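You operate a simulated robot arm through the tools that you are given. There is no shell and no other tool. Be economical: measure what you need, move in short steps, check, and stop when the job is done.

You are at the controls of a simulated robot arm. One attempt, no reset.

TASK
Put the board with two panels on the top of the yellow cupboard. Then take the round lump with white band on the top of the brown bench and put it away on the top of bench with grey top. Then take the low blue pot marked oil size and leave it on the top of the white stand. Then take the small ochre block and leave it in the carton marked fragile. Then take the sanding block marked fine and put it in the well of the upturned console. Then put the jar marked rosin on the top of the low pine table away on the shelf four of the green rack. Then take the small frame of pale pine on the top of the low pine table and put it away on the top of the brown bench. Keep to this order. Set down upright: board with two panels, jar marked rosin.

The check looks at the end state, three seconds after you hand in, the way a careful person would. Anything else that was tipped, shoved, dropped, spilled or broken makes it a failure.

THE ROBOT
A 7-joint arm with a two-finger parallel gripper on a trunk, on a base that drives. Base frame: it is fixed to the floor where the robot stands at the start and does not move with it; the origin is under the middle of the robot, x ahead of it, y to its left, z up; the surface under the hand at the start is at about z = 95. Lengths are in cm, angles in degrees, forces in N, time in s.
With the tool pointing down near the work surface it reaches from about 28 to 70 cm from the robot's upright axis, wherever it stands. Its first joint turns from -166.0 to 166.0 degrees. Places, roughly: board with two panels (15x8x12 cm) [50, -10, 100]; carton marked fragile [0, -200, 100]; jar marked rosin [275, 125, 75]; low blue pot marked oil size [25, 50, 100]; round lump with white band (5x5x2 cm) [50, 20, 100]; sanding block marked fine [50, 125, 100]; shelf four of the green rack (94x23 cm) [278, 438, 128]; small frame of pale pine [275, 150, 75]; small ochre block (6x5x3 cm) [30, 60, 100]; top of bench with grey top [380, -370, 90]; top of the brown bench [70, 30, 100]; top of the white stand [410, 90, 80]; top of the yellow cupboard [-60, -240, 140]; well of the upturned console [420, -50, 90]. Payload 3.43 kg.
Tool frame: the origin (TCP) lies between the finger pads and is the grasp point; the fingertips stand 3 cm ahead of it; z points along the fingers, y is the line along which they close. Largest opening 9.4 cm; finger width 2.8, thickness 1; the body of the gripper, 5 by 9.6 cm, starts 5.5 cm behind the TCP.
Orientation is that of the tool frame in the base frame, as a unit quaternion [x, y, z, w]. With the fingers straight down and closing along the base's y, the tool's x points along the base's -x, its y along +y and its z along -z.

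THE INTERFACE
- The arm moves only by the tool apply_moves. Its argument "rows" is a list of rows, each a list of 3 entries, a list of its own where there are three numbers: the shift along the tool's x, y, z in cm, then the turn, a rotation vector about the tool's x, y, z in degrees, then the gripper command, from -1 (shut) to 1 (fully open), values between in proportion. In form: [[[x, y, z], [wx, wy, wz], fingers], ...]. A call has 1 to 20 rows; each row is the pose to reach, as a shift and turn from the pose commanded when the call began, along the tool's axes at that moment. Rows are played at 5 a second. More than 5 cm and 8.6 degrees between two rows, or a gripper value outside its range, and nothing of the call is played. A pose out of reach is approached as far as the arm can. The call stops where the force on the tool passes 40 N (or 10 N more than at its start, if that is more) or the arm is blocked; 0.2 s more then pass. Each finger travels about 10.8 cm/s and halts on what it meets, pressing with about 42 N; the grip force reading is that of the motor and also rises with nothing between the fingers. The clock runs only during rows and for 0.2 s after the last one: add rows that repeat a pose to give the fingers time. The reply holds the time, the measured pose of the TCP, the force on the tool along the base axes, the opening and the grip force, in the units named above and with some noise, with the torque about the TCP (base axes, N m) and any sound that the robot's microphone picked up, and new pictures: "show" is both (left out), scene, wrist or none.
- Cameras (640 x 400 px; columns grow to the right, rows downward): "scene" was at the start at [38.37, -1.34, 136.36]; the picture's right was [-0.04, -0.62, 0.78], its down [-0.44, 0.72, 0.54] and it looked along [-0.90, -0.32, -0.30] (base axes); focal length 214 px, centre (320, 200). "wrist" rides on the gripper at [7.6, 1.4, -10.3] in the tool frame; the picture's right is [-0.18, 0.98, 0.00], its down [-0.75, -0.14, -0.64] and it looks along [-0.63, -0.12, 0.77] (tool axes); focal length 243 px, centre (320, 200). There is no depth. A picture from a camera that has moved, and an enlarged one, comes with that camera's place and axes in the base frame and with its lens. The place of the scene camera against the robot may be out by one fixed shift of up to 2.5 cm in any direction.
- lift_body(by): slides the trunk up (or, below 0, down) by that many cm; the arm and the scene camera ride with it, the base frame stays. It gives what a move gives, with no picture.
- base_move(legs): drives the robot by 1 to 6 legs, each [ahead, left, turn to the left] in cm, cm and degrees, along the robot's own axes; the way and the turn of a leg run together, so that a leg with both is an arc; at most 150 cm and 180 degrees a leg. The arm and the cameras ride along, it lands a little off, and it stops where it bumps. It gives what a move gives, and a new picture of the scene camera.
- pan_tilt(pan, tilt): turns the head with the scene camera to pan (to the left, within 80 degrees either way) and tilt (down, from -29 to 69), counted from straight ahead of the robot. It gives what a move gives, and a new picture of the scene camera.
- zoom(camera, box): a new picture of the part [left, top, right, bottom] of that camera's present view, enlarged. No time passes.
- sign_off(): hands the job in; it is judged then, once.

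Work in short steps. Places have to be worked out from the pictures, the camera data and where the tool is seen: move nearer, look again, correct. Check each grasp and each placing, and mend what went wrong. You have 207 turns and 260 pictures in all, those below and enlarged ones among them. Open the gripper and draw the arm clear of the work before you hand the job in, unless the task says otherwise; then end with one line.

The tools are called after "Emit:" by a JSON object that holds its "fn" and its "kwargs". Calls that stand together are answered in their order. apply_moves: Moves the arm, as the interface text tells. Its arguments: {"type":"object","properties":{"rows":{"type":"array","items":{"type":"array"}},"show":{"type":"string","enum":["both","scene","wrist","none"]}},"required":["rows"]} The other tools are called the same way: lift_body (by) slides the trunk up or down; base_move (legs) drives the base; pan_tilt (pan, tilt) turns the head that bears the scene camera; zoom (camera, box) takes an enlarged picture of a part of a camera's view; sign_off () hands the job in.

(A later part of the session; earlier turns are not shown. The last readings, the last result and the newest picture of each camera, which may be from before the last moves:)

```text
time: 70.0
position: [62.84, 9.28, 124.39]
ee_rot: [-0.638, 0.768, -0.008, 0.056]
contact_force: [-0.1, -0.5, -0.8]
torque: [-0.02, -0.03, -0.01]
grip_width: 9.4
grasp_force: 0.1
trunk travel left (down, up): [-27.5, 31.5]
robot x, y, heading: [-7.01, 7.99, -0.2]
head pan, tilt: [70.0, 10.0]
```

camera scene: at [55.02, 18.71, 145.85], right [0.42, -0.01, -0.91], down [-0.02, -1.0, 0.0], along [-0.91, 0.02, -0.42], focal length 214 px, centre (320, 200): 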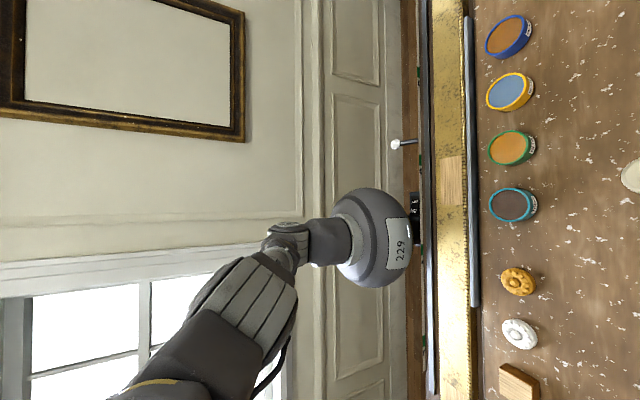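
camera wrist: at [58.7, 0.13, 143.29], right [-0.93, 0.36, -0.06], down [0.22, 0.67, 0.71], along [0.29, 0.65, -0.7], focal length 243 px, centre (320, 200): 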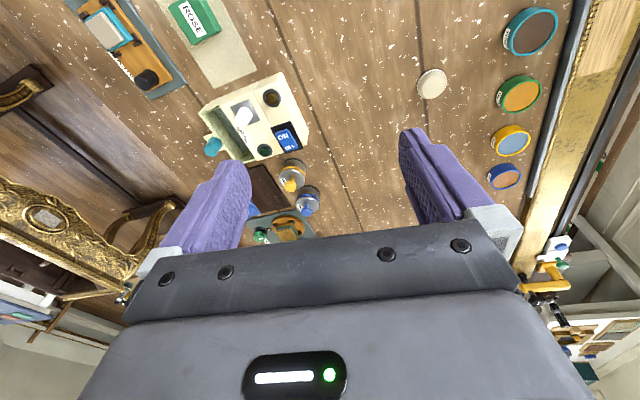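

Works. Now I straighten the hand and move over the lump at (47,21), z≈112.

Emit:
{"fn": "apply_moves", "kwargs": {"rows": [[[-1.3, 3.1, 1.9], [-1.5, 1.4, 0], 1], [[-2.6, 6.2, 3.8], [-3, 2.7, 0], 1], [[-3.9, 9.3, 5.7], [-4.65, 4.1, 0], 1], [[-5.1, 12.5, 7.7], [-4.65, 4.1, 0], 1], [[-6.4, 15.6, 9.6], [-4.65, 4.1, 0], 1], [[-7.7, 18.7, 11.5], [-4.65, 4.1, 0], 1], [[-7.7, 18.7, 11.5], [-4.65, 4.1, 0], 1]], "show": "wrist"}}

```text
time: 71.6
position: [46.95, 20.74, 112.04]
ee_rot: [-0.638, 0.77, 0.0, 0.002]
contact_force: [0.6, 0.0, -0.3]
torque: [0.03, 0.05, 0.03]
grip_width: 9.39
grasp_force: 0.1
trunk travel left (down, up): [-27.5, 31.5]
robot x, y, heading: [-7.17, 7.59, -0.2]
head pan, tilt: [70.0, 10.0]
camera wrist: at [44.27, 13.49, 122.34], right [-0.93, 0.36, 0.0], down [0.28, 0.71, 0.64], along [0.23, 0.6, -0.76], focal length 243 px, centre (320, 200)
```

wrist: 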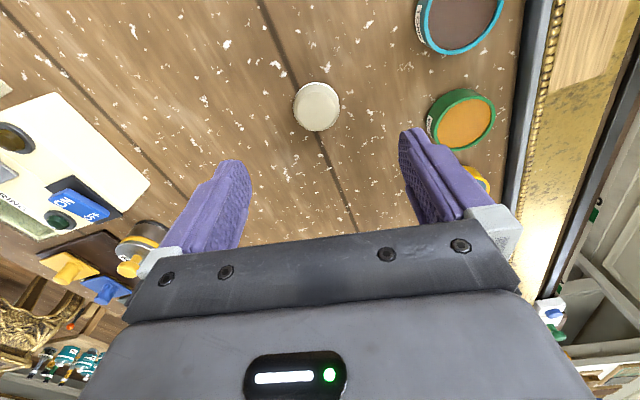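

Lump refined to (47.7,21.8). I descend to just above the bench surface, around it.

Emit:
{"fn": "apply_moves", "kwargs": {"rows": [[[-1.1, -0.5, 3], [0, 0, 0], 1], [[-1.1, -0.5, 6], [0, 0, 0], 1], [[-1.1, -0.5, 9], [0, 0, 0], 1], [[-1.1, -0.5, 11], [0, 0, 0], 1], [[-1.1, -0.5, 12.5], [0, 0, 0], 1], [[-1.1, -0.5, 13.2], [0, 0, 0], 1]], "show": "wrist"}}

```text
time: 73.0
position: [47.77, 21.73, 98.74]
ee_rot: [-0.639, 0.769, 0.0, 0.002]
contact_force: [0.3, -0.8, -0.4]
torque: [0.01, 0.0, -0.03]
grip_width: 9.41
grasp_force: 0.0
trunk travel left (down, up): [-27.5, 31.5]
robot x, y, heading: [-7.0, 7.92, -0.4]
head pan, tilt: [70.0, 10.0]
camera wrist: at [45.14, 14.6, 109.04], right [-0.93, 0.36, 0.0], down [0.27, 0.71, 0.64], along [0.23, 0.6, -0.76], focal length 243 px, centre (320, 200)
```

wrist: 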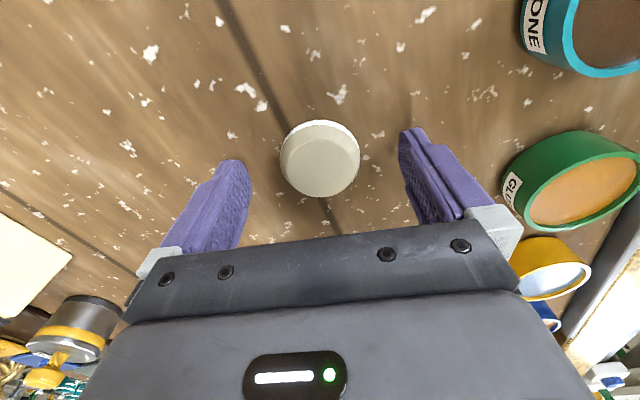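

Lump centred between the fingertips. Close and lift slightly.

Emit:
{"fn": "apply_moves", "kwargs": {"rows": [[[0, 0, 0], [0, 0, 0], 0.2], [[0, 0, 0], [0, 0, 0], -0.4], [[0, 0, 0], [0, 0, 0], -1], [[0, 0, 0], [0, 0, 0], -1], [[0, 0, 0], [0, 0, 0], -1], [[0, 0, -3], [0, 0, 0], -1], [[0, 0, -6], [0, 0, 0], -1]], "show": "wrist"}}

```text
time: 74.6
position: [47.71, 21.84, 104.77]
ee_rot: [-0.639, 0.769, 0.001, 0.002]
contact_force: [0.3, -0.2, -1.1]
torque: [0.0, -0.04, -0.01]
grip_width: 4.72
grasp_force: 42.8
trunk travel left (down, up): [-27.5, 31.5]
robot x, y, heading: [-7.13, 7.83, -0.2]
head pan, tilt: [70.0, 10.0]
camera wrist: at [45.03, 14.49, 115.02], right [-0.93, 0.36, 0.0], down [0.28, 0.71, 0.64], along [0.23, 0.6, -0.76], focal length 243 px, centre (320, 200)
```

wrist: 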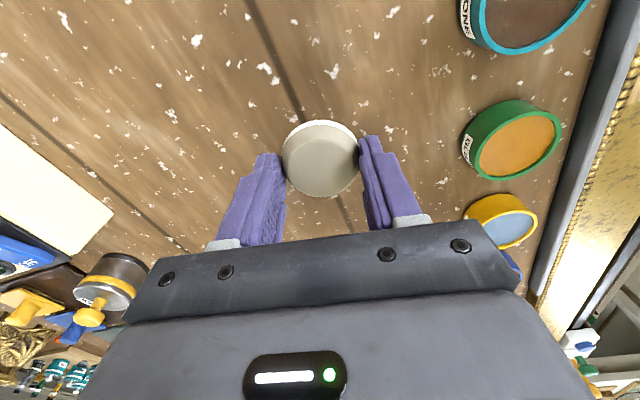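

Held at 4.7 cm. I raise, pull in, and back out, then look toward the grey-topped bench.

Emit:
{"fn": "apply_moves", "kwargs": {"rows": [[[0, 0, -4], [0, 0, 0], -1], [[0, 0, -8], [0, 0, 0], -1], [[0, 0, -12], [0, 0, 0], -1], [[0, 0, -16], [0, 0, 0], -1], [[2, 4, -20], [0, 0, 0], -1], [[4, 8, -20], [0, 0, 0], -1], [[6, 12, -20], [0, 0, 0], -1], [[8, 15, -20], [0, 0, 0], -1]], "show": "none"}}

Emit:
{"fn": "base_move", "kwargs": {"legs": [[-30, 0, 0], [0, 0, -60]]}}

Emit:
{"fn": "lift_body", "kwargs": {"by": 20}}

Emit:
{"fn": "pan_tilt", "kwargs": {"pan": -70, "tilt": -20}}

```text
refused: row 5 steps farther than a row can; nothing moved
```

```text
time: 79.3
position: [1.09, -34.06, 104.62]
ee_rot: [-0.152, 0.988, 0.001, 0.001]
contact_force: [0.2, 0.0, -0.1]
torque: [0.0, 0.0, 0.02]
grip_width: 4.75
grasp_force: 42.2
trunk travel left (down, up): [-27.5, 31.5]
robot x, y, heading: [-37.19, 8.17, -62.3]
head pan, tilt: [70.0, 10.0]
camera scene: at [8.33, -22.98, 116.17], right [0.1, -0.32, -0.94], down [-0.89, -0.45, 0.06], along [-0.44, 0.83, -0.34], focal length 214 px, centre (320, 200)
```

scene: 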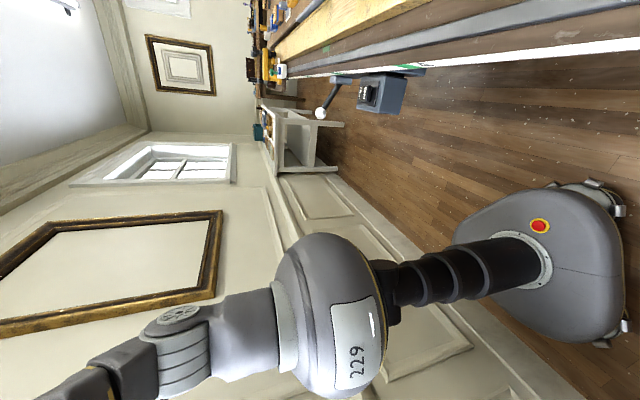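

```text
time: 81.5
position: [1.07, -33.98, 124.57]
ee_rot: [-0.152, 0.988, 0.001, -0.001]
contact_force: [0.9, -0.1, -0.3]
torque: [0.02, -0.01, -0.02]
grip_width: 4.74
grasp_force: 42.1
trunk travel left (down, up): [-47.5, 11.5]
robot x, y, heading: [-37.35, 8.28, -62.4]
head pan, tilt: [70.0, 10.0]
```

```text
time: 83.7
position: [1.19, -34.0, 124.6]
ee_rot: [-0.153, 0.988, 0.001, 0.001]
contact_force: [0.5, 0.6, 0.1]
torque: [0.0, 0.0, -0.01]
grip_width: 4.74
grasp_force: 41.6
trunk travel left (down, up): [-47.5, 11.5]
robot x, y, heading: [-37.61, 8.0, -62.2]
head pan, tilt: [-70.0, -20.0]
camera scene: at [17.44, -36.75, 136.72], right [0.1, -0.33, 0.94], down [-0.8, -0.59, -0.12], along [0.59, -0.74, -0.32], focal length 214 px, centre (320, 200)
```

scene: 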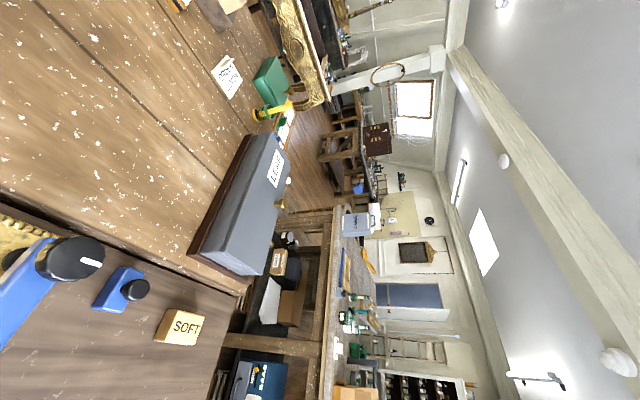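

The arm rows were refused but the base still moved, with the lump low over the pots; I check the pots' row for disturbance.

Emit:
{"fn": "pan_tilt", "kwargs": {"pan": 55, "tilt": -20}}

```text
time: 85.8
position: [1.09, -34.05, 124.55]
ee_rot: [-0.152, 0.988, 0.0, 0.001]
contact_force: [-0.3, -0.6, -0.9]
torque: [0.02, -0.01, -0.01]
grip_width: 4.72
grasp_force: 42.0
trunk travel left (down, up): [-47.5, 11.5]
robot x, y, heading: [-37.23, 7.99, -62.0]
head pan, tilt: [55.0, -20.0]
camera scene: at [13.41, -24.0, 134.98], right [0.17, -0.55, -0.82], down [-0.98, -0.02, -0.2], along [0.09, 0.84, -0.54], focal length 214 px, centre (320, 200)
```

scene: 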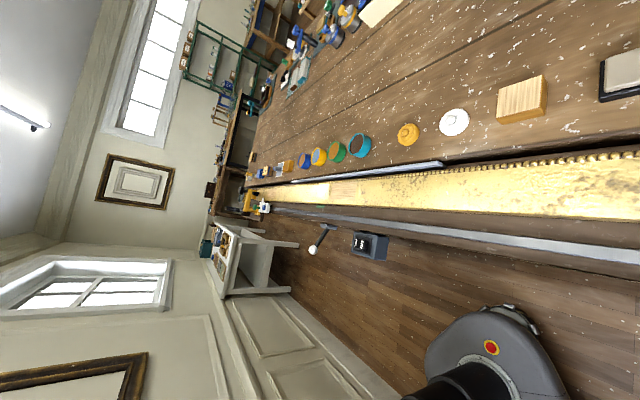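

Pots undisturbed. I pull the arm in, then drive into the passage between the bench and the cupboard table.

Emit:
{"fn": "apply_moves", "kwargs": {"rows": [[[1.8, 3.8, -1], [0, 0, 0], -1], [[3.6, 7.7, -2], [0, 0, 0], -1], [[5.4, 11.5, -3], [0, 0, 0], -1], [[7.2, 15.4, -4], [0, 0, 0], -1]], "show": "none"}}

```text
time: 86.8
position: [-10.45, -21.61, 128.41]
ee_rot: [-0.153, 0.988, 0.0, 0.001]
contact_force: [0.6, -0.7, -0.4]
torque: [-0.01, -0.04, 0.01]
grip_width: 4.75
grasp_force: 42.0
trunk travel left (down, up): [-47.5, 11.5]
robot x, y, heading: [-37.38, 8.07, -61.9]
head pan, tilt: [55.0, -20.0]
```

Emit:
{"fn": "base_move", "kwargs": {"legs": [[0, 0, -28], [138, 0, 0], [0, 0, 85]]}}

Emit:
{"fn": "pan_tilt", "kwargs": {"pan": -70, "tilt": 0}}

```text
time: 98.6
position: [0.33, -123.75, 128.4]
ee_rot: [-0.589, 0.808, 0.001, 0.001]
contact_force: [0.4, 0.0, -0.6]
torque: [0.01, 0.01, 0.02]
grip_width: 4.71
grasp_force: 42.2
trunk travel left (down, up): [-47.5, 11.5]
robot x, y, heading: [-39.72, -128.52, -7.8]
head pan, tilt: [55.0, -20.0]
camera scene: at [-0.56, -108.67, 138.78], right [0.55, -0.17, -0.82], down [-0.55, -0.81, -0.2], along [-0.63, 0.56, -0.54], focal length 214 px, centre (320, 200)
```

scene: 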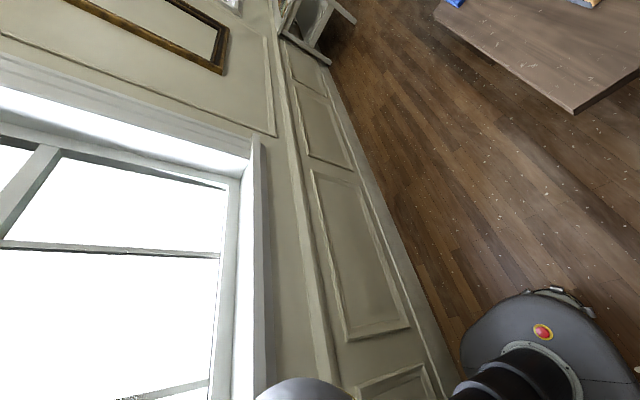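

```text
time: 100.6
position: [0.22, -123.64, 128.35]
ee_rot: [-0.589, 0.808, 0.001, 0.0]
contact_force: [-0.8, -0.7, 0.0]
torque: [0.0, 0.01, 0.01]
grip_width: 4.71
grasp_force: 41.6
trunk travel left (down, up): [-47.5, 11.5]
robot x, y, heading: [-40.12, -128.83, -7.7]
head pan, tilt: [-70.0, 0.0]
camera scene: at [12.52, -115.96, 140.04], right [0.33, -0.11, 0.94], down [-0.31, -0.95, 0.0], along [0.89, -0.29, -0.34], focal length 214 px, centre (320, 200)
```

scene: 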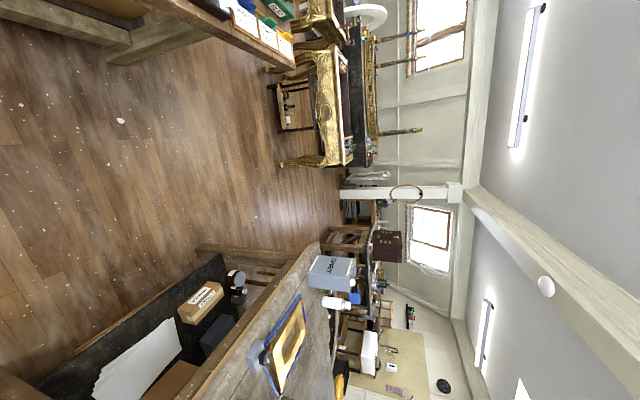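

The way ahead along y≈-132 is clear. I drive 190 cm in +x.

Emit:
{"fn": "base_move", "kwargs": {"legs": [[0, 0, 7], [100, 0, 0], [90, 0, 0]]}}

```text
time: 110.8
position: [190.33, -119.56, 128.31]
ee_rot: [-0.642, 0.767, 0.001, 0.0]
contact_force: [-0.3, 0.5, -0.9]
torque: [0.0, 0.01, -0.01]
grip_width: 4.7
grasp_force: 42.0
trunk travel left (down, up): [-47.5, 11.5]
robot x, y, heading: [151.3, -129.83, 0.4]
head pan, tilt: [-70.0, 0.0]
camera scene: at [201.5, -110.33, 140.03], right [0.34, -0.06, 0.94], down [-0.18, -0.98, 0.0], along [0.92, -0.16, -0.34], focal length 214 px, centre (320, 200)
```

scene: 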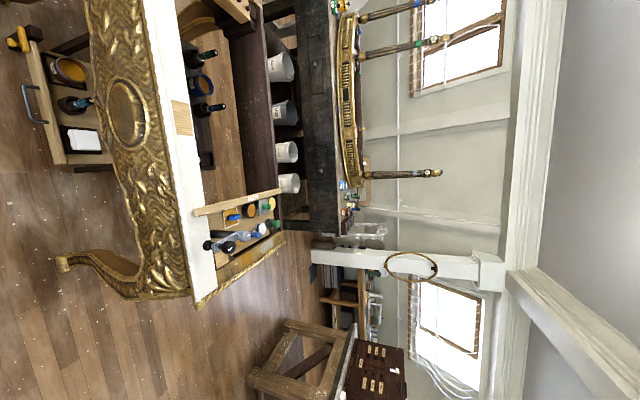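

Emit:
{"fn": "pan_tilt", "kwargs": {"pan": -75, "tilt": 45}}

```text
time: 111.9
position: [190.26, -119.62, 128.28]
ee_rot: [-0.642, 0.766, 0.002, 0.0]
contact_force: [-0.4, 0.7, -0.9]
torque: [0.01, 0.02, -0.02]
grip_width: 4.7
grasp_force: 42.0
trunk travel left (down, up): [-47.5, 11.5]
robot x, y, heading: [151.22, -129.85, 0.1]
head pan, tilt: [-75.0, 45.0]
camera scene: at [199.62, -117.21, 141.01], right [0.26, -0.05, 0.97], down [-0.8, -0.58, 0.18], along [0.55, -0.82, -0.18], focal length 214 px, centre (320, 200)
```

scene: 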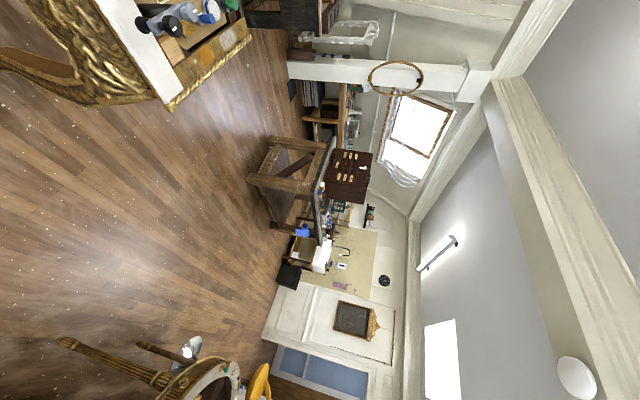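

The grey-topped bench's near corner seems about (345,-305). I turn -44° and drive 165 cm.

Emit:
{"fn": "base_move", "kwargs": {"legs": [[0, 0, -44], [85, 0, 0], [80, 0, 0]]}}

Emit:
{"fn": "pan_tilt", "kwargs": {"pan": -60, "tilt": 0}}

```text
time: 122.3
position: [310.5, -259.39, 128.3]
ee_rot: [-0.327, 0.945, 0.002, 0.001]
contact_force: [-0.1, 0.0, -1.1]
torque: [0.01, 0.03, -0.01]
grip_width: 4.72
grasp_force: 41.8
trunk travel left (down, up): [-47.5, 11.5]
robot x, y, heading: [274.71, -240.93, -41.7]
head pan, tilt: [-75.0, 45.0]
camera scene: at [319.3, -263.14, 140.99], right [0.16, -0.21, 0.97], down [-0.98, 0.1, 0.18], along [-0.13, -0.97, -0.18], focal length 214 px, centre (320, 200)
```

scene: 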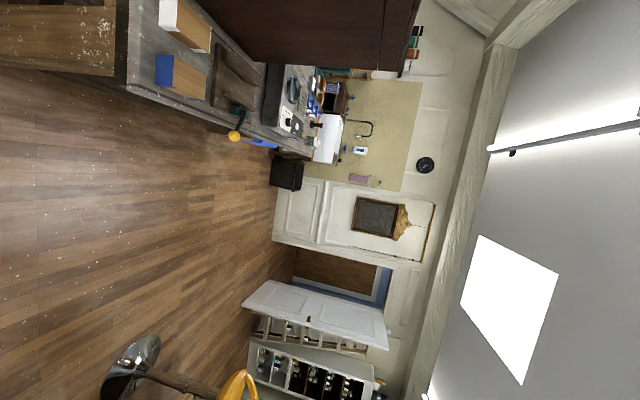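

```text
time: 123.5
position: [310.37, -259.27, 128.31]
ee_rot: [-0.328, 0.945, 0.001, 0.001]
contact_force: [-0.3, 0.7, -1.2]
torque: [0.02, -0.01, -0.05]
grip_width: 4.72
grasp_force: 42.1
trunk travel left (down, up): [-47.5, 11.5]
robot x, y, heading: [274.72, -240.84, -41.6]
head pan, tilt: [-60.0, 0.0]
camera scene: at [324.79, -258.68, 138.63], right [0.31, -0.39, 0.87], down [-0.79, -0.62, 0.0], along [0.53, -0.68, -0.5], focal length 214 px, centre (320, 200)
```

scene: 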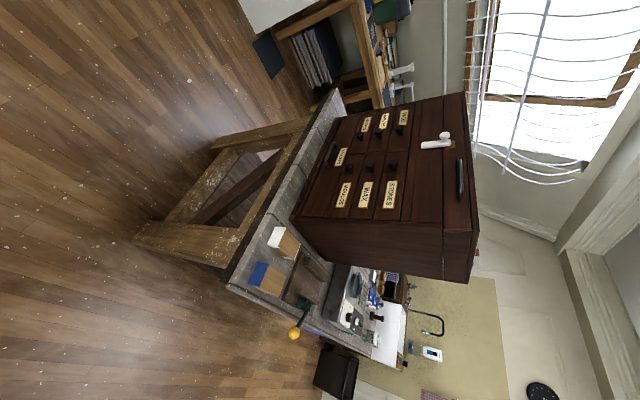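

The grey bench's near edge is y≈-303, x 330–429, with a cabinet from y≈-316. I drive to face this edge and look down on the strip.

Emit:
{"fn": "base_move", "kwargs": {"legs": [[0, 0, -48], [0, 95, 0], [8, 0, 0]]}}

Emit:
{"fn": "pan_tilt", "kwargs": {"pan": -35, "tilt": 0}}

```text
time: 131.3
position: [382.61, -284.67, 128.29]
ee_rot: [0.067, 0.998, 0.001, 0.0]
contact_force: [-0.3, 0.5, -0.8]
torque: [0.04, -0.03, 0.02]
grip_width: 4.68
grasp_force: 42.6
trunk travel left (down, up): [-47.5, 11.5]
robot x, y, heading: [370.66, -245.89, -87.7]
head pan, tilt: [-60.0, 0.0]
camera scene: at [393.36, -293.98, 138.56], right [-0.07, -0.5, 0.86], down [-0.99, 0.13, 0.0], along [-0.11, -0.86, -0.5], focal length 214 px, centre (320, 200)
```

scene: 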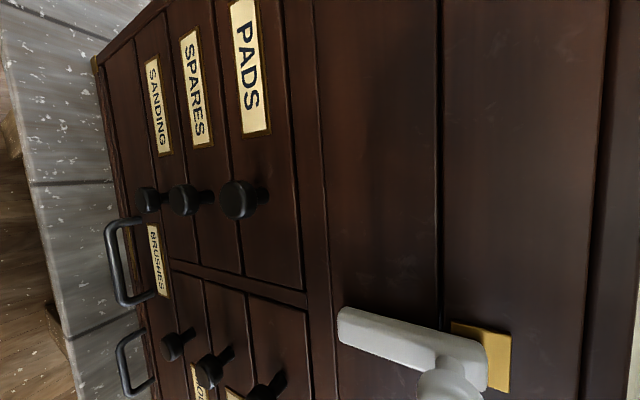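

```text
time: 132.2
position: [382.56, -284.61, 128.36]
ee_rot: [0.066, 0.998, 0.001, 0.002]
contact_force: [0.1, -0.3, -0.9]
torque: [0.03, -0.02, 0.0]
grip_width: 4.69
grasp_force: 41.8
trunk travel left (down, up): [-47.5, 11.5]
robot x, y, heading: [370.77, -245.87, -87.2]
head pan, tilt: [-35.0, 0.0]
camera scene: at [393.71, -291.23, 135.75], right [-0.11, -0.81, 0.57], down [-0.99, 0.13, 0.0], along [-0.08, -0.57, -0.82], focal length 214 px, centre (320, 200)
```

scene: 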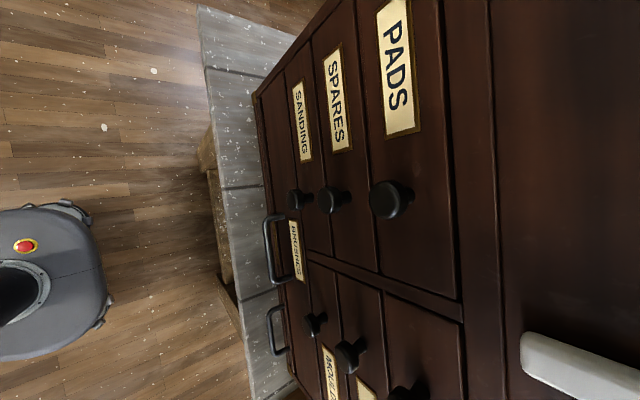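

The free corner to the right (x 412–428, y -300…) beside the cabinet suits the lump. I strafe left 33 cm.

Emit:
{"fn": "base_move", "kwargs": {"legs": [[0, 33, -2]]}}

Emit:
{"fn": "zoom", "kwargs": {"camera": "wrist", "box": [0, 0, 640, 400]}}

```text
time: 134.4
position: [414.33, -284.1, 128.4]
ee_rot: [0.086, 0.996, 0.001, 0.001]
contact_force: [0.9, 0.0, -0.8]
torque: [0.0, 0.03, 0.02]
grip_width: 4.7
grasp_force: 42.1
trunk travel left (down, up): [-47.5, 11.5]
robot x, y, heading: [404.09, -245.17, -89.6]
head pan, tilt: [-35.0, 0.0]
camera scene: at [425.2, -291.16, 135.74], right [-0.14, -0.81, 0.57], down [-0.99, 0.17, 0.0], along [-0.1, -0.56, -0.82], focal length 214 px, centre (320, 200)
```

scene: 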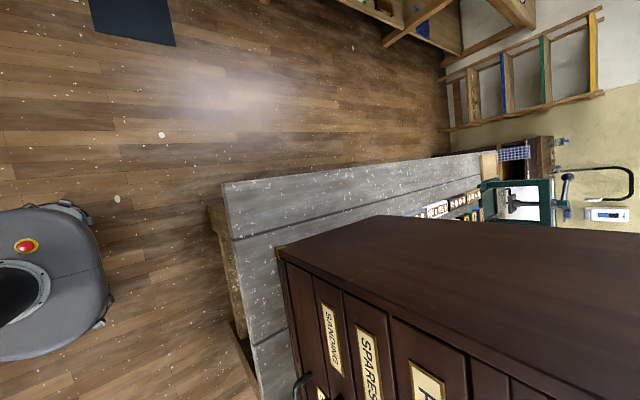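

```text
1.00 times, centred on (320, 200) of wrist (not enlarged: the box is as wide or as high as the picture)
camera zoom: at [407.21, -281.35, 138.59], right [0.35, 0.94, 0.0], down [0.72, -0.27, 0.64], along [0.6, -0.22, -0.77], focal length 243 px, centre (320, 200)
```

zoom: 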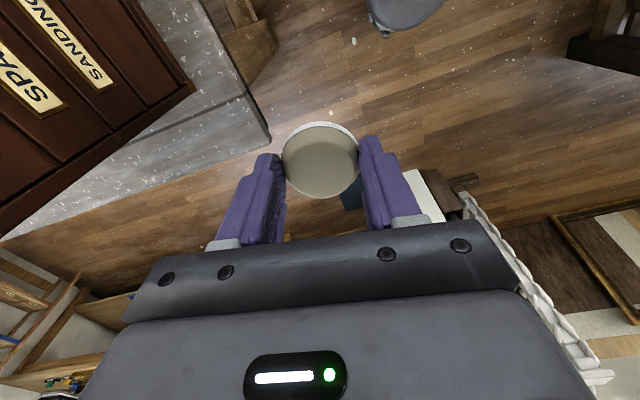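

Wrist sight: bench corner (426,-300), cabinet corner (412,-309). I move the lump above (420,-306.5) and start lowering.

Emit:
{"fn": "apply_moves", "kwargs": {"rows": [[[-1.6, -3.5, 0], [0, 0, 0], -1], [[-3.2, -7, 0], [0, 0, 0], -1], [[-4.7, -10.5, 0], [0, 0, 0], -1], [[-6.3, -14, 0], [0, 0, 0], -1], [[-7.9, -17.6, 0], [0, 0, 0], -1], [[-9.4, -21.1, 0], [0, 0, 0], -1], [[-9.4, -21.1, 4], [0, 0, 0], -1], [[-9.4, -21.1, 8], [0, 0, 0], -1], [[-9.4, -21.1, 12], [0, 0, 0], -1], [[-9.4, -21.1, 16], [0, 0, 0], -1], [[-9.4, -21.1, 20], [0, 0, 0], -1], [[-9.4, -21.1, 24], [0, 0, 0], -1]]}}

```text
time: 137.0
position: [420.08, -306.81, 104.02]
ee_rot: [0.086, 0.996, -0.001, 0.0]
contact_force: [0.2, -0.2, -0.8]
torque: [0.01, -0.01, -0.01]
grip_width: 4.7
grasp_force: 42.5
trunk travel left (down, up): [-47.5, 11.5]
robot x, y, heading: [404.08, -245.2, -89.4]
head pan, tilt: [-35.0, 0.0]
camera scene: at [430.88, -313.8, 111.52], right [-0.14, -0.81, 0.57], down [-0.99, 0.17, 0.0], along [-0.1, -0.56, -0.82], focal length 214 px, centre (320, 200)
camera wrist: at [412.89, -303.98, 114.35], right [0.35, 0.94, 0.0], down [0.72, -0.27, 0.64], along [0.6, -0.22, -0.77], focal length 243 px, centre (320, 200)
```

scene: 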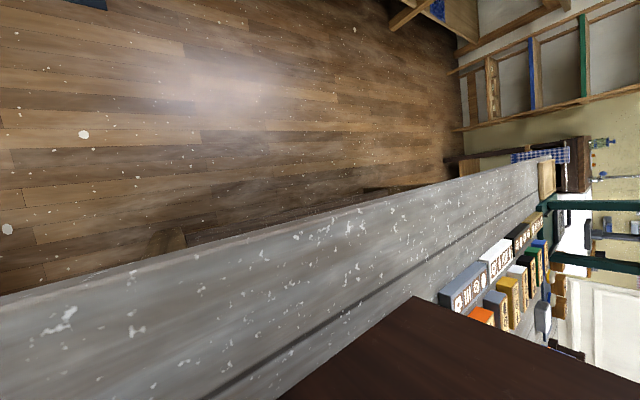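
wrist: 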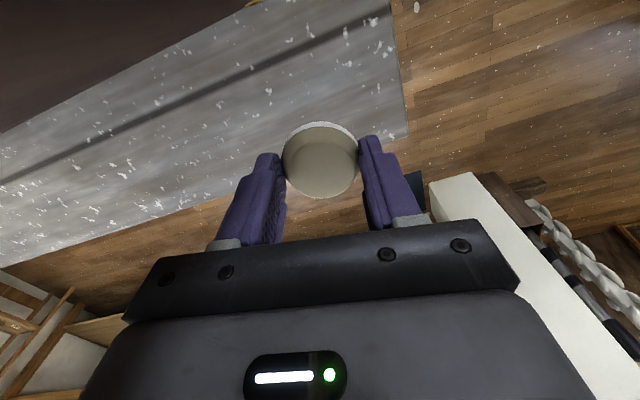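

Position is good: 7 cm from the right edge. I lower gently to contact.

Emit:
{"fn": "apply_moves", "kwargs": {"rows": [[[0, 0, 3], [0, 0, 0], -1], [[0, 0, 6], [0, 0, 0], -1], [[0, 0, 8], [0, 0, 0], -1], [[0, 0, 9], [0, 0, 0], -1], [[0, 0, 9.6], [0, 0, 0], -1], [[0, 0, 10.2], [0, 0, 0], -1]], "show": "wrist"}}

```text
time: 138.3
position: [419.82, -306.62, 95.02]
ee_rot: [0.087, 0.996, -0.002, 0.001]
contact_force: [-0.8, 5.5, 14.0]
torque: [0.2, 0.0, 0.04]
grip_width: 4.72
grasp_force: 42.4
trunk travel left (down, up): [-47.5, 11.5]
robot x, y, heading: [403.7, -245.11, -89.6]
head pan, tilt: [-35.0, 0.0]
stopped in row 6: the force on the tool passed its limit at 58 N (the readings are from after the stop); the commanded pose is now the measured one
camera wrist: at [412.79, -303.9, 105.23], right [0.35, 0.94, 0.0], down [0.72, -0.27, 0.65], along [0.6, -0.23, -0.76], focal length 243 px, centre (320, 200)
```

wrist: 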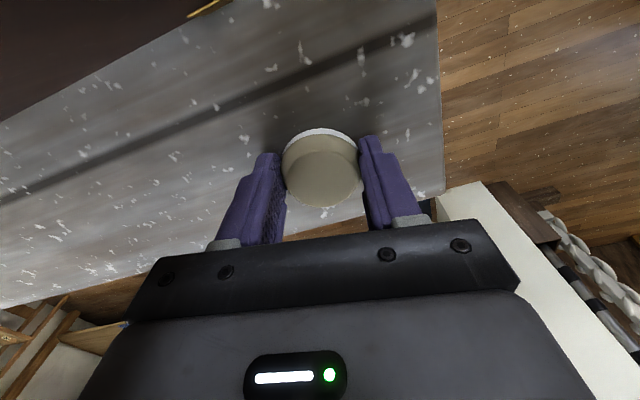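

Contact. I open and withdraw straight up.

Emit:
{"fn": "apply_moves", "kwargs": {"rows": [[[0, 0, -0.1], [0, 0, 0], 0.2], [[0, 0, -0.1], [0, 0, 0], 0.6], [[0, 0, -0.1], [0, 0, 0], 0.6], [[0, 0, -3], [0, 0, 0], 0.6], [[0, 0, -7], [0, 0, 0], 0.6], [[0, 0, -11], [0, 0, 0], 0.6], [[0, 0, -15], [0, 0, 0], 0.6], [[0, 0, -19], [0, 0, 0], 0.6], [[0, 0, -23], [0, 0, 0], 0.6], [[0, 0, -27], [0, 0, 0], 0.6], [[0, 0, -31], [0, 0, 0], 0.6]], "show": "wrist"}}

```text
time: 140.7
position: [419.8, -306.81, 125.84]
ee_rot: [0.088, 0.996, -0.001, 0.001]
contact_force: [-0.7, 0.2, -0.6]
torque: [-0.01, -0.04, 0.01]
grip_width: 7.51
grasp_force: 0.0
trunk travel left (down, up): [-47.5, 11.5]
robot x, y, heading: [403.58, -245.3, -89.5]
head pan, tilt: [-35.0, 0.0]
camera wrist: at [412.57, -303.92, 136.09], right [0.35, 0.94, 0.0], down [0.72, -0.27, 0.64], along [0.6, -0.23, -0.77], focal length 243 px, centre (320, 200)
```

wrist: 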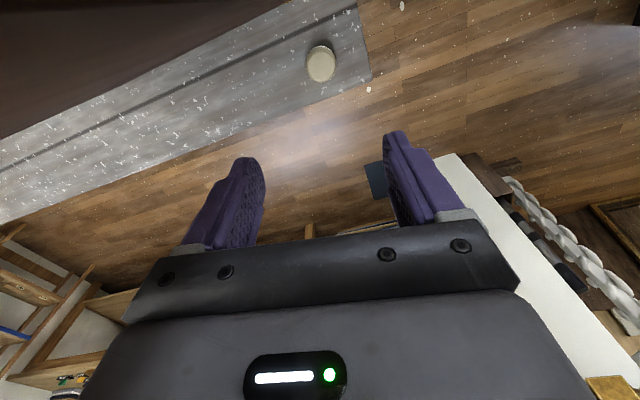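

Lump placed well. I retract the arm and travel back by the known route.

Emit:
{"fn": "apply_moves", "kwargs": {"rows": [[[2.2, 3.4, 0], [0, 0, 0], 0.6], [[4.3, 6.8, 0], [0, 0, 0], 0.6], [[6.4, 10.1, 0], [0, 0, 0], 0.6], [[8.5, 13.4, 0], [0, 0, 0], 0.6], [[10.6, 16.8, 0], [0, 0, 0], 0.6], [[12.7, 20.1, 0], [0, 0, 0], 0.6]], "show": "none"}}

```text
time: 142.1
position: [410.77, -284.68, 125.9]
ee_rot: [0.087, 0.996, -0.002, 0.002]
contact_force: [0.4, 0.3, 0.8]
torque: [-0.03, -0.01, 0.01]
grip_width: 7.53
grasp_force: 0.1
trunk travel left (down, up): [-47.5, 11.5]
robot x, y, heading: [403.62, -245.05, -89.5]
head pan, tilt: [-35.0, 0.0]
```

Emit:
{"fn": "base_move", "kwargs": {"legs": [[0, -129, 0], [-55, -62, 0], [-56, -62, 0], [0, -95, 0], [0, -96, 0]]}}

```text
time: 166.1
position: [-38.0, -168.67, 125.75]
ee_rot: [0.09, 0.996, -0.001, 0.001]
contact_force: [0.0, -0.4, 0.3]
torque: [-0.01, -0.02, -0.01]
grip_width: 7.51
grasp_force: 0.2
trunk travel left (down, up): [-47.5, 11.5]
robot x, y, heading: [-44.45, -129.12, -90.1]
head pan, tilt: [-35.0, 0.0]
camera scene: at [-27.21, -175.88, 133.22], right [-0.15, -0.8, 0.57], down [-0.98, 0.18, 0.0], along [-0.1, -0.57, -0.82], focal length 214 px, centre (320, 200)
```

scene: 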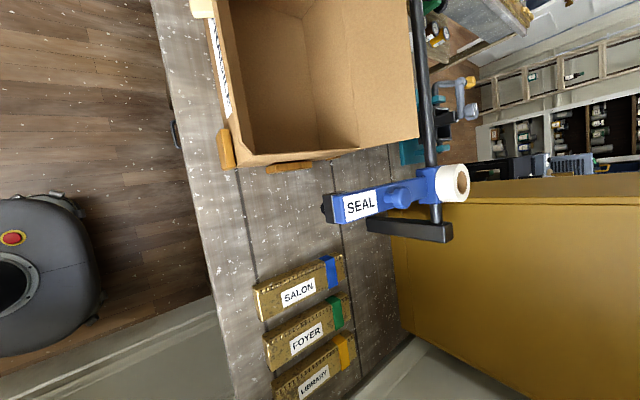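

I back up to y≈45 and turn to face the bench.

Emit:
{"fn": "base_move", "kwargs": {"legs": [[-90, 0, 0], [-82, 0, 0], [0, 0, 90]]}}

Emit:
{"fn": "pan_tilt", "kwargs": {"pan": 0, "tilt": -10}}

```text
time: 178.6
position: [-6.54, 50.97, 125.68]
ee_rot: [-0.636, 0.772, 0.0, 0.001]
contact_force: [-0.4, 0.5, -0.4]
torque: [-0.02, -0.01, 0.01]
grip_width: 7.51
grasp_force: 0.1
trunk travel left (down, up): [-47.5, 11.5]
robot x, y, heading: [-46.42, 44.98, -1.0]
head pan, tilt: [-35.0, 0.0]
camera scene: at [1.55, 60.64, 133.21], right [0.8, -0.16, 0.57], down [-0.19, -0.98, 0.0], along [0.56, -0.11, -0.82], focal length 214 px, centre (320, 200)
```

scene: 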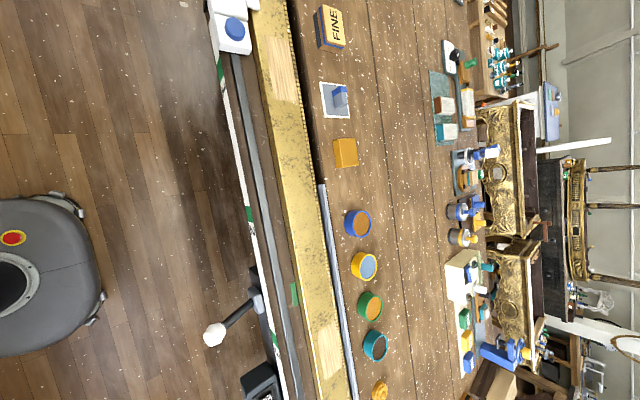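

```text
time: 179.7
position: [-6.52, 50.93, 125.75]
ee_rot: [-0.635, 0.772, -0.001, 0.001]
contact_force: [-0.2, 0.4, -0.8]
torque: [0.01, 0.0, -0.02]
grip_width: 7.52
grasp_force: 0.0
trunk travel left (down, up): [-47.5, 11.5]
robot x, y, heading: [-46.62, 45.0, -0.5]
head pan, tilt: [0.0, -10.0]
camera scene: at [-3.21, 63.12, 132.15], right [0.98, -0.19, 0.0], down [-0.19, -0.97, -0.18], along [0.04, 0.17, -0.98], focal length 214 px, centre (320, 200)
```

scene: 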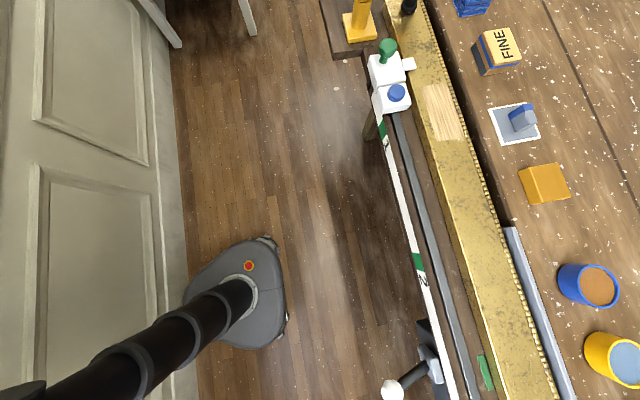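

The blue pot is near (34,47), ochre block and FINE block beyond. A lever knob sticks out near (3,33), so I approach at y≈65, x≈-14.

Emit:
{"fn": "base_move", "kwargs": {"legs": [[0, 20, 0], [32, 0, 0]]}}

```text
time: 183.0
position: [26.09, 70.02, 125.86]
ee_rot: [-0.633, 0.774, 0.001, 0.001]
contact_force: [0.5, 0.6, -0.7]
torque: [0.04, 0.01, -0.02]
grip_width: 7.53
grasp_force: 0.1
trunk travel left (down, up): [-47.5, 11.5]
robot x, y, heading: [-13.5, 64.19, -1.1]
head pan, tilt: [0.0, -10.0]
camera scene: at [29.55, 82.31, 132.11], right [0.98, -0.2, 0.0], down [-0.19, -0.96, -0.18], along [0.04, 0.17, -0.98], focal length 214 px, centre (320, 200)
```

scene: 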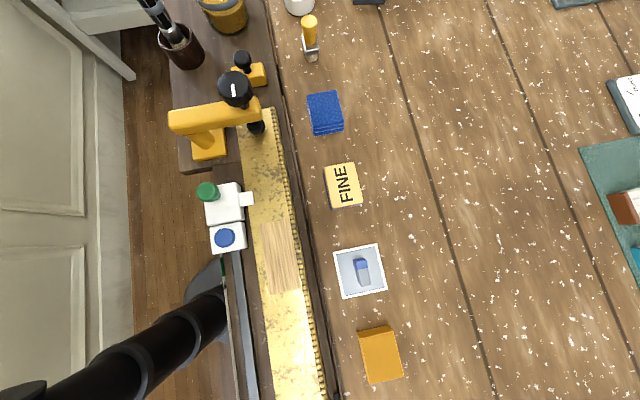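

I move over the pot and then look.

Emit:
{"fn": "apply_moves", "kwargs": {"rows": [[[3.5, -2.1, 0], [0, 0, 0], 1], [[7, -4.2, 0], [0, 0, 0], 1], [[10.4, -6.3, 0], [0, 0, 0], 1], [[13.8, -8.3, 0], [0, 0, 0], 1], [[17.2, -10.4, 0], [0, 0, 0], 1], [[20.7, -12.5, 2], [0, 0, 0], 1], [[20.7, -12.5, 5], [0, 0, 0], 1], [[20.7, -12.5, 8], [0, 0, 0], 1], [[20.7, -12.5, 10], [0, 0, 0], 1]], "show": "wrist"}}

```text
time: 185.0
position: [34.18, 47.63, 115.67]
ee_rot: [-0.633, 0.774, 0.0, 0.0]
contact_force: [0.7, -0.3, 0.1]
torque: [0.03, -0.01, 0.02]
grip_width: 9.4
grasp_force: 0.1
trunk travel left (down, up): [-47.5, 11.5]
robot x, y, heading: [-13.54, 63.95, -1.1]
head pan, tilt: [0.0, -10.0]
camera wrist: at [31.41, 40.43, 125.9], right [-0.93, 0.38, 0.0], down [0.29, 0.71, 0.64], along [0.24, 0.6, -0.77], focal length 243 px, centre (320, 200)
```

wrist: 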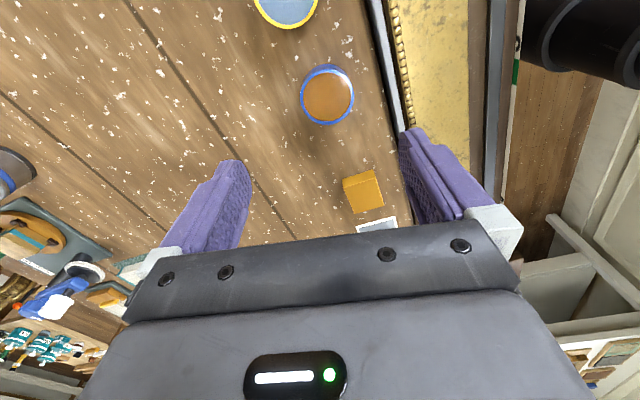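

Emit:
{"fn": "zoom", "kwargs": {"camera": "wrist", "box": [270, 40, 390, 140]}}

```text
4.00 times, centred on (330, 90) of wrist
camera zoom: at [31.41, 40.43, 125.9], right [-0.93, 0.38, 0.0], down [0.29, 0.71, 0.64], along [0.24, 0.6, -0.77], focal length 970 px, centre (280, 640)
```

zoom: 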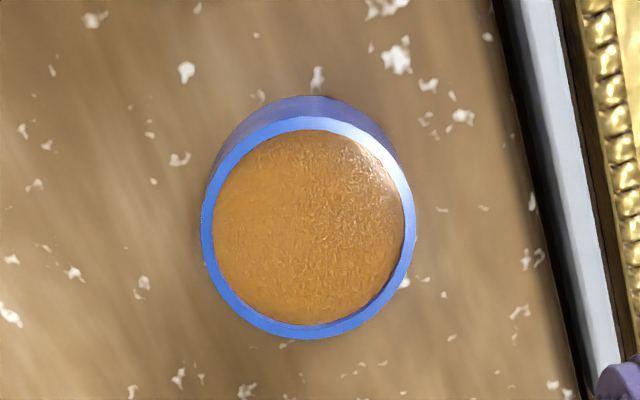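

The pot is filled to near the rim, so I'll keep it level. Descend around it and close.

Emit:
{"fn": "apply_moves", "kwargs": {"rows": [[[-0.2, 0.9, 4], [0, 0, 0], 1], [[-0.2, 0.9, 8], [0, 0, 0], 1], [[-0.2, 0.9, 12], [0, 0, 0], 1], [[-0.2, 0.9, 14], [0, 0, 0], 1], [[-0.2, 0.9, 16], [0, 0, 0], 1], [[-0.2, 0.9, 16], [0, 0, 0], 1]], "show": "wrist"}}

```text
time: 186.4
position: [33.5, 47.96, 99.84]
ee_rot: [-0.634, 0.774, 0.001, 0.001]
contact_force: [-0.9, -0.5, 0.1]
torque: [-0.01, -0.04, 0.02]
grip_width: 9.39
grasp_force: 0.0
trunk travel left (down, up): [-47.5, 11.5]
robot x, y, heading: [-13.65, 64.67, -1.2]
head pan, tilt: [0.0, -10.0]
camera wrist: at [30.74, 40.73, 109.98], right [-0.93, 0.37, 0.0], down [0.29, 0.71, 0.64], along [0.24, 0.6, -0.76], focal length 243 px, centre (320, 200)
```

wrist: 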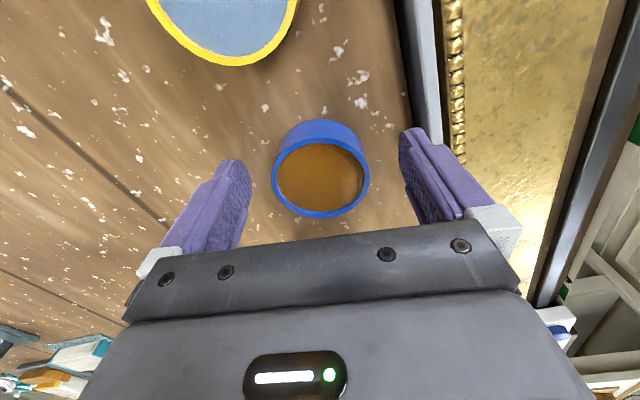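

Almost centred; I shift 0.8 cm and close.

Emit:
{"fn": "apply_moves", "kwargs": {"rows": [[[0.8, 0, 0.2], [0, 0, 0], 1], [[0.8, 0, 0.2], [0, 0, 0], 0.5], [[0.8, 0, 0.2], [0, 0, 0], 0.1], [[0.8, 0, 0.2], [0, 0, 0], -0.5], [[0.8, 0, 0.2], [0, 0, 0], -1], [[0.8, 0, 0.2], [0, 0, 0], -1], [[0.8, 0, -0.5], [0, 0, 0], -1], [[0.8, 0, -1.5], [0, 0, 0], -1]], "show": "wrist"}}

```text
time: 188.2
position: [33.2, 46.96, 101.28]
ee_rot: [-0.633, 0.774, 0.001, 0.001]
contact_force: [-0.8, -0.3, -2.6]
torque: [-0.04, 0.02, 0.01]
grip_width: 5.71
grasp_force: 42.2
trunk travel left (down, up): [-47.5, 11.5]
robot x, y, heading: [-13.5, 64.29, -1.3]
head pan, tilt: [0.0, -10.0]
camera wrist: at [30.4, 39.74, 111.53], right [-0.93, 0.38, 0.0], down [0.29, 0.71, 0.64], along [0.24, 0.6, -0.76], focal length 243 px, centre (320, 200)
```

wrist: 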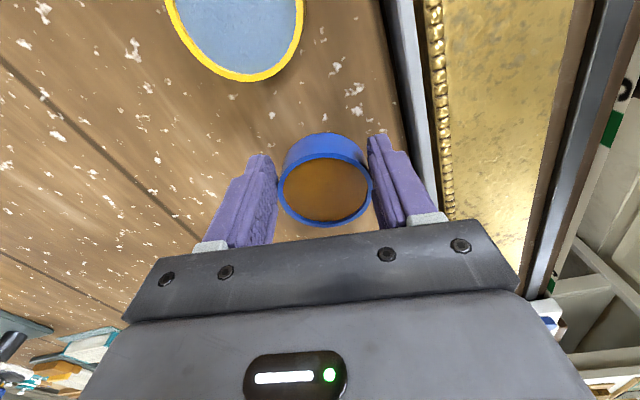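

Held. I lift smoothly.

Emit:
{"fn": "apply_moves", "kwargs": {"rows": [[[0, 0, -2], [0, 0, 0], -1], [[0, 0, -5], [0, 0, 0], -1], [[0, 0, -8], [0, 0, 0], -1], [[0, 0, -11], [0, 0, 0], -1], [[0, 0, -14], [0, 0, 0], -1], [[0, 0, -17], [0, 0, 0], -1], [[0, 0, -20], [0, 0, 0], -1], [[0, 0, -23], [0, 0, 0], -1], [[-2, 1.5, -25], [0, 0, 0], -1], [[-4, 3, -25], [0, 0, 0], -1], [[-6, 4.5, -25], [0, 0, 0], -1], [[-8, 6, -25], [0, 0, 0], -1], [[-10, 7.5, -25], [0, 0, 0], -1]], "show": "wrist"}}

Emit:
{"fn": "pan_tilt", "kwargs": {"pan": 0, "tilt": -29}}

```text
time: 191.0
position: [27.9, 58.16, 126.22]
ee_rot: [-0.633, 0.774, 0.0, 0.001]
contact_force: [-0.5, 1.0, -2.7]
torque: [-0.05, -0.02, 0.0]
grip_width: 5.7
grasp_force: 42.3
trunk travel left (down, up): [-47.5, 11.5]
robot x, y, heading: [-13.86, 64.76, -1.0]
head pan, tilt: [0.0, -10.0]
camera wrist: at [25.04, 50.98, 136.47], right [-0.93, 0.38, 0.0], down [0.29, 0.71, 0.64], along [0.24, 0.6, -0.77], focal length 243 px, centre (320, 200)
```

wrist: 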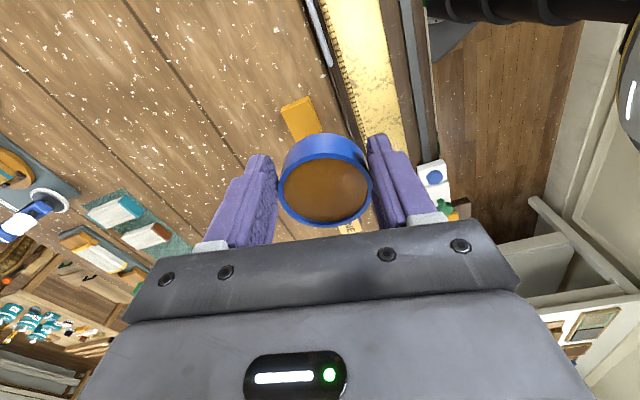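

```text
time: 191.8
position: [27.95, 58.0, 126.25]
ee_rot: [-0.634, 0.774, 0.0, 0.001]
contact_force: [-0.4, 1.0, -3.3]
torque: [-0.1, 0.04, 0.0]
grip_width: 5.7
grasp_force: 41.7
trunk travel left (down, up): [-47.5, 11.5]
robot x, y, heading: [-13.82, 64.71, -1.2]
head pan, tilt: [0.0, -28.6]
camera scene: at [31.78, 72.62, 134.34], right [0.98, -0.2, 0.0], down [-0.17, -0.86, -0.48], along [0.1, 0.47, -0.88], focal length 214 px, centre (320, 200)
```

scene: 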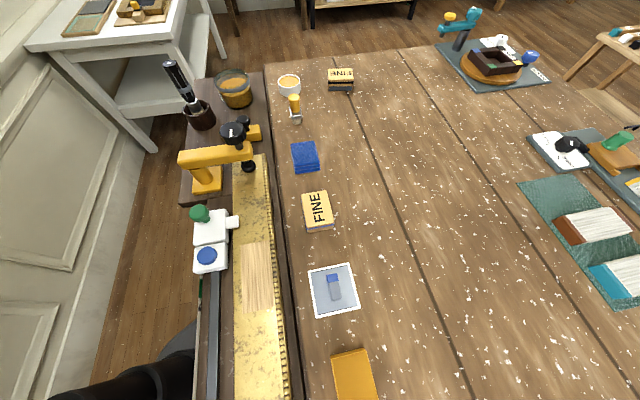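

The pot is level in the hand. I take the known south route: back off, turn, down the aisle and through the passage.

Emit:
{"fn": "base_move", "kwargs": {"legs": [[-30, 0, 0], [0, 0, -89], [97, 0, 0], [97, 0, 0], [0, 95, 0], [0, 96, 0]]}}

Emit:
{"fn": "pan_tilt", "kwargs": {"pan": 30, "tilt": -29}}

```text
time: 216.2
position: [137.85, -175.84, 126.35]
ee_rot: [0.106, 0.994, -0.001, 0.001]
contact_force: [0.5, -0.6, -3.1]
torque: [0.03, 0.07, 0.04]
grip_width: 5.62
grasp_force: 41.8
trunk travel left (down, up): [-47.5, 11.5]
robot x, y, heading: [144.51, -134.11, -91.8]
head pan, tilt: [0.0, -28.6]
camera scene: at [153.45, -179.09, 134.34], right [-0.21, -0.98, 0.0], down [-0.86, 0.18, -0.48], along [0.47, -0.1, -0.88], focal length 214 px, centre (320, 200)
```

scene: 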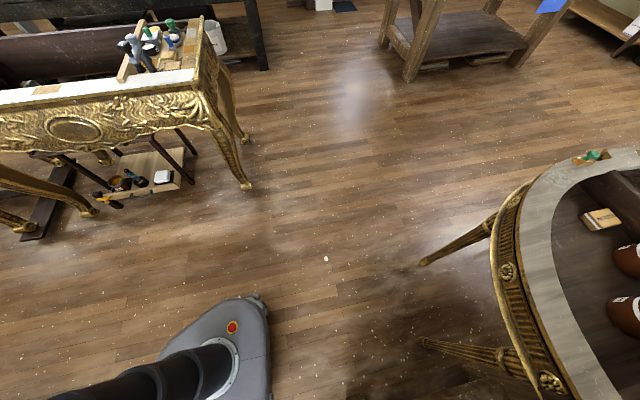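

```text
time: 217.1
position: [137.91, -175.83, 126.2]
ee_rot: [0.106, 0.994, -0.002, 0.002]
contact_force: [-0.7, -0.6, -2.8]
torque: [0.0, 0.03, -0.04]
grip_width: 5.61
grasp_force: 42.1
trunk travel left (down, up): [-47.5, 11.5]
robot x, y, heading: [144.76, -134.0, -91.9]
head pan, tilt: [30.0, -28.6]
camera scene: at [154.12, -175.82, 135.23], right [-0.18, -0.85, -0.5], down [-0.81, 0.42, -0.42], along [0.56, 0.33, -0.76], focal length 214 px, centre (320, 200)
```

scene: 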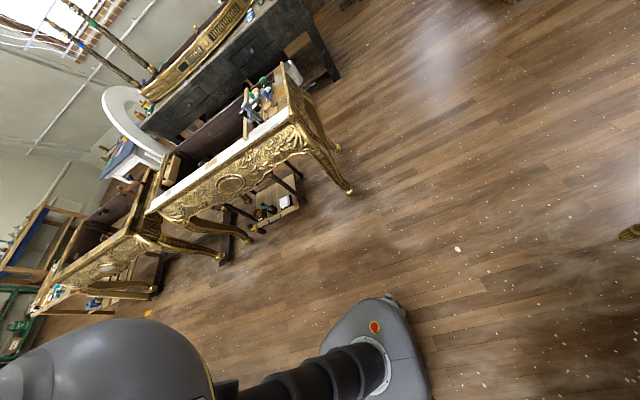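

The consoles are at x≈245; beyond is the black bench with the upturned console, and the white stand near (390–410,80). I go around the consoles' south end.

Emit:
{"fn": "base_move", "kwargs": {"legs": [[0, 0, 92], [0, -54, 0], [150, 0, 0], [20, 0, 0], [0, 0, 85]]}}

Emit:
{"fn": "pan_tilt", "kwargs": {"pan": -65, "tilt": 0}}

```text
time: 223.6
position: [184.43, -188.91, 126.16]
ee_rot: [-0.603, 0.798, 0.001, 0.003]
contact_force: [-0.4, 0.0, -2.6]
torque: [-0.08, 0.01, 0.02]
grip_width: 5.61
grasp_force: 41.7
trunk travel left (down, up): [-47.5, 11.5]
robot x, y, heading: [143.26, -179.57, -5.4]
head pan, tilt: [30.0, -28.6]
stopped in leg 2: the robot was blocked; the commanded pose is now the measured one
camera scene: at [186.16, -173.75, 135.22], right [0.83, -0.24, -0.5], down [-0.47, -0.78, -0.42], along [-0.29, 0.58, -0.76], focal length 214 px, centre (320, 200)
```

scene: 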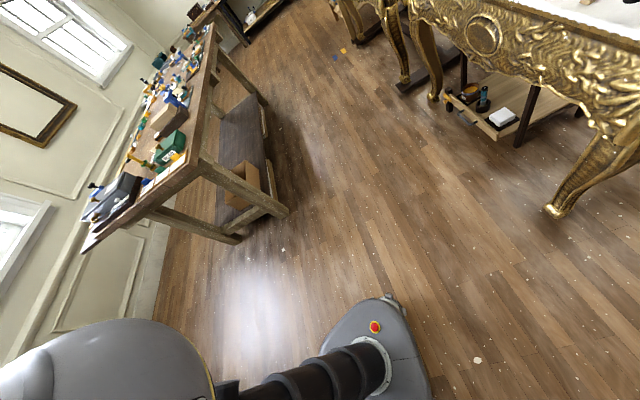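

```text
time: 225.3
position: [184.45, -189.04, 126.14]
ee_rot: [-0.603, 0.798, 0.0, 0.002]
contact_force: [0.8, -0.3, -2.3]
torque: [-0.05, 0.01, -0.02]
grip_width: 5.61
grasp_force: 42.7
trunk travel left (down, up): [-47.5, 11.5]
robot x, y, heading: [143.33, -179.63, -5.6]
head pan, tilt: [-65.0, 0.0]
camera scene: at [196.16, -180.76, 137.21], right [0.41, -0.12, 0.91], down [-0.27, -0.96, 0.0], along [0.87, -0.25, -0.42], focal length 214 px, centre (320, 200)
```

scene: 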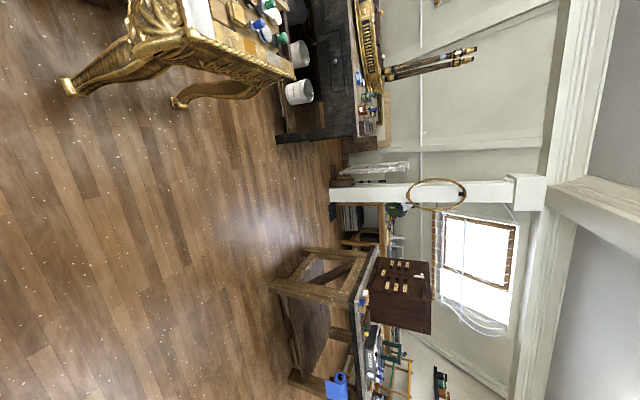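

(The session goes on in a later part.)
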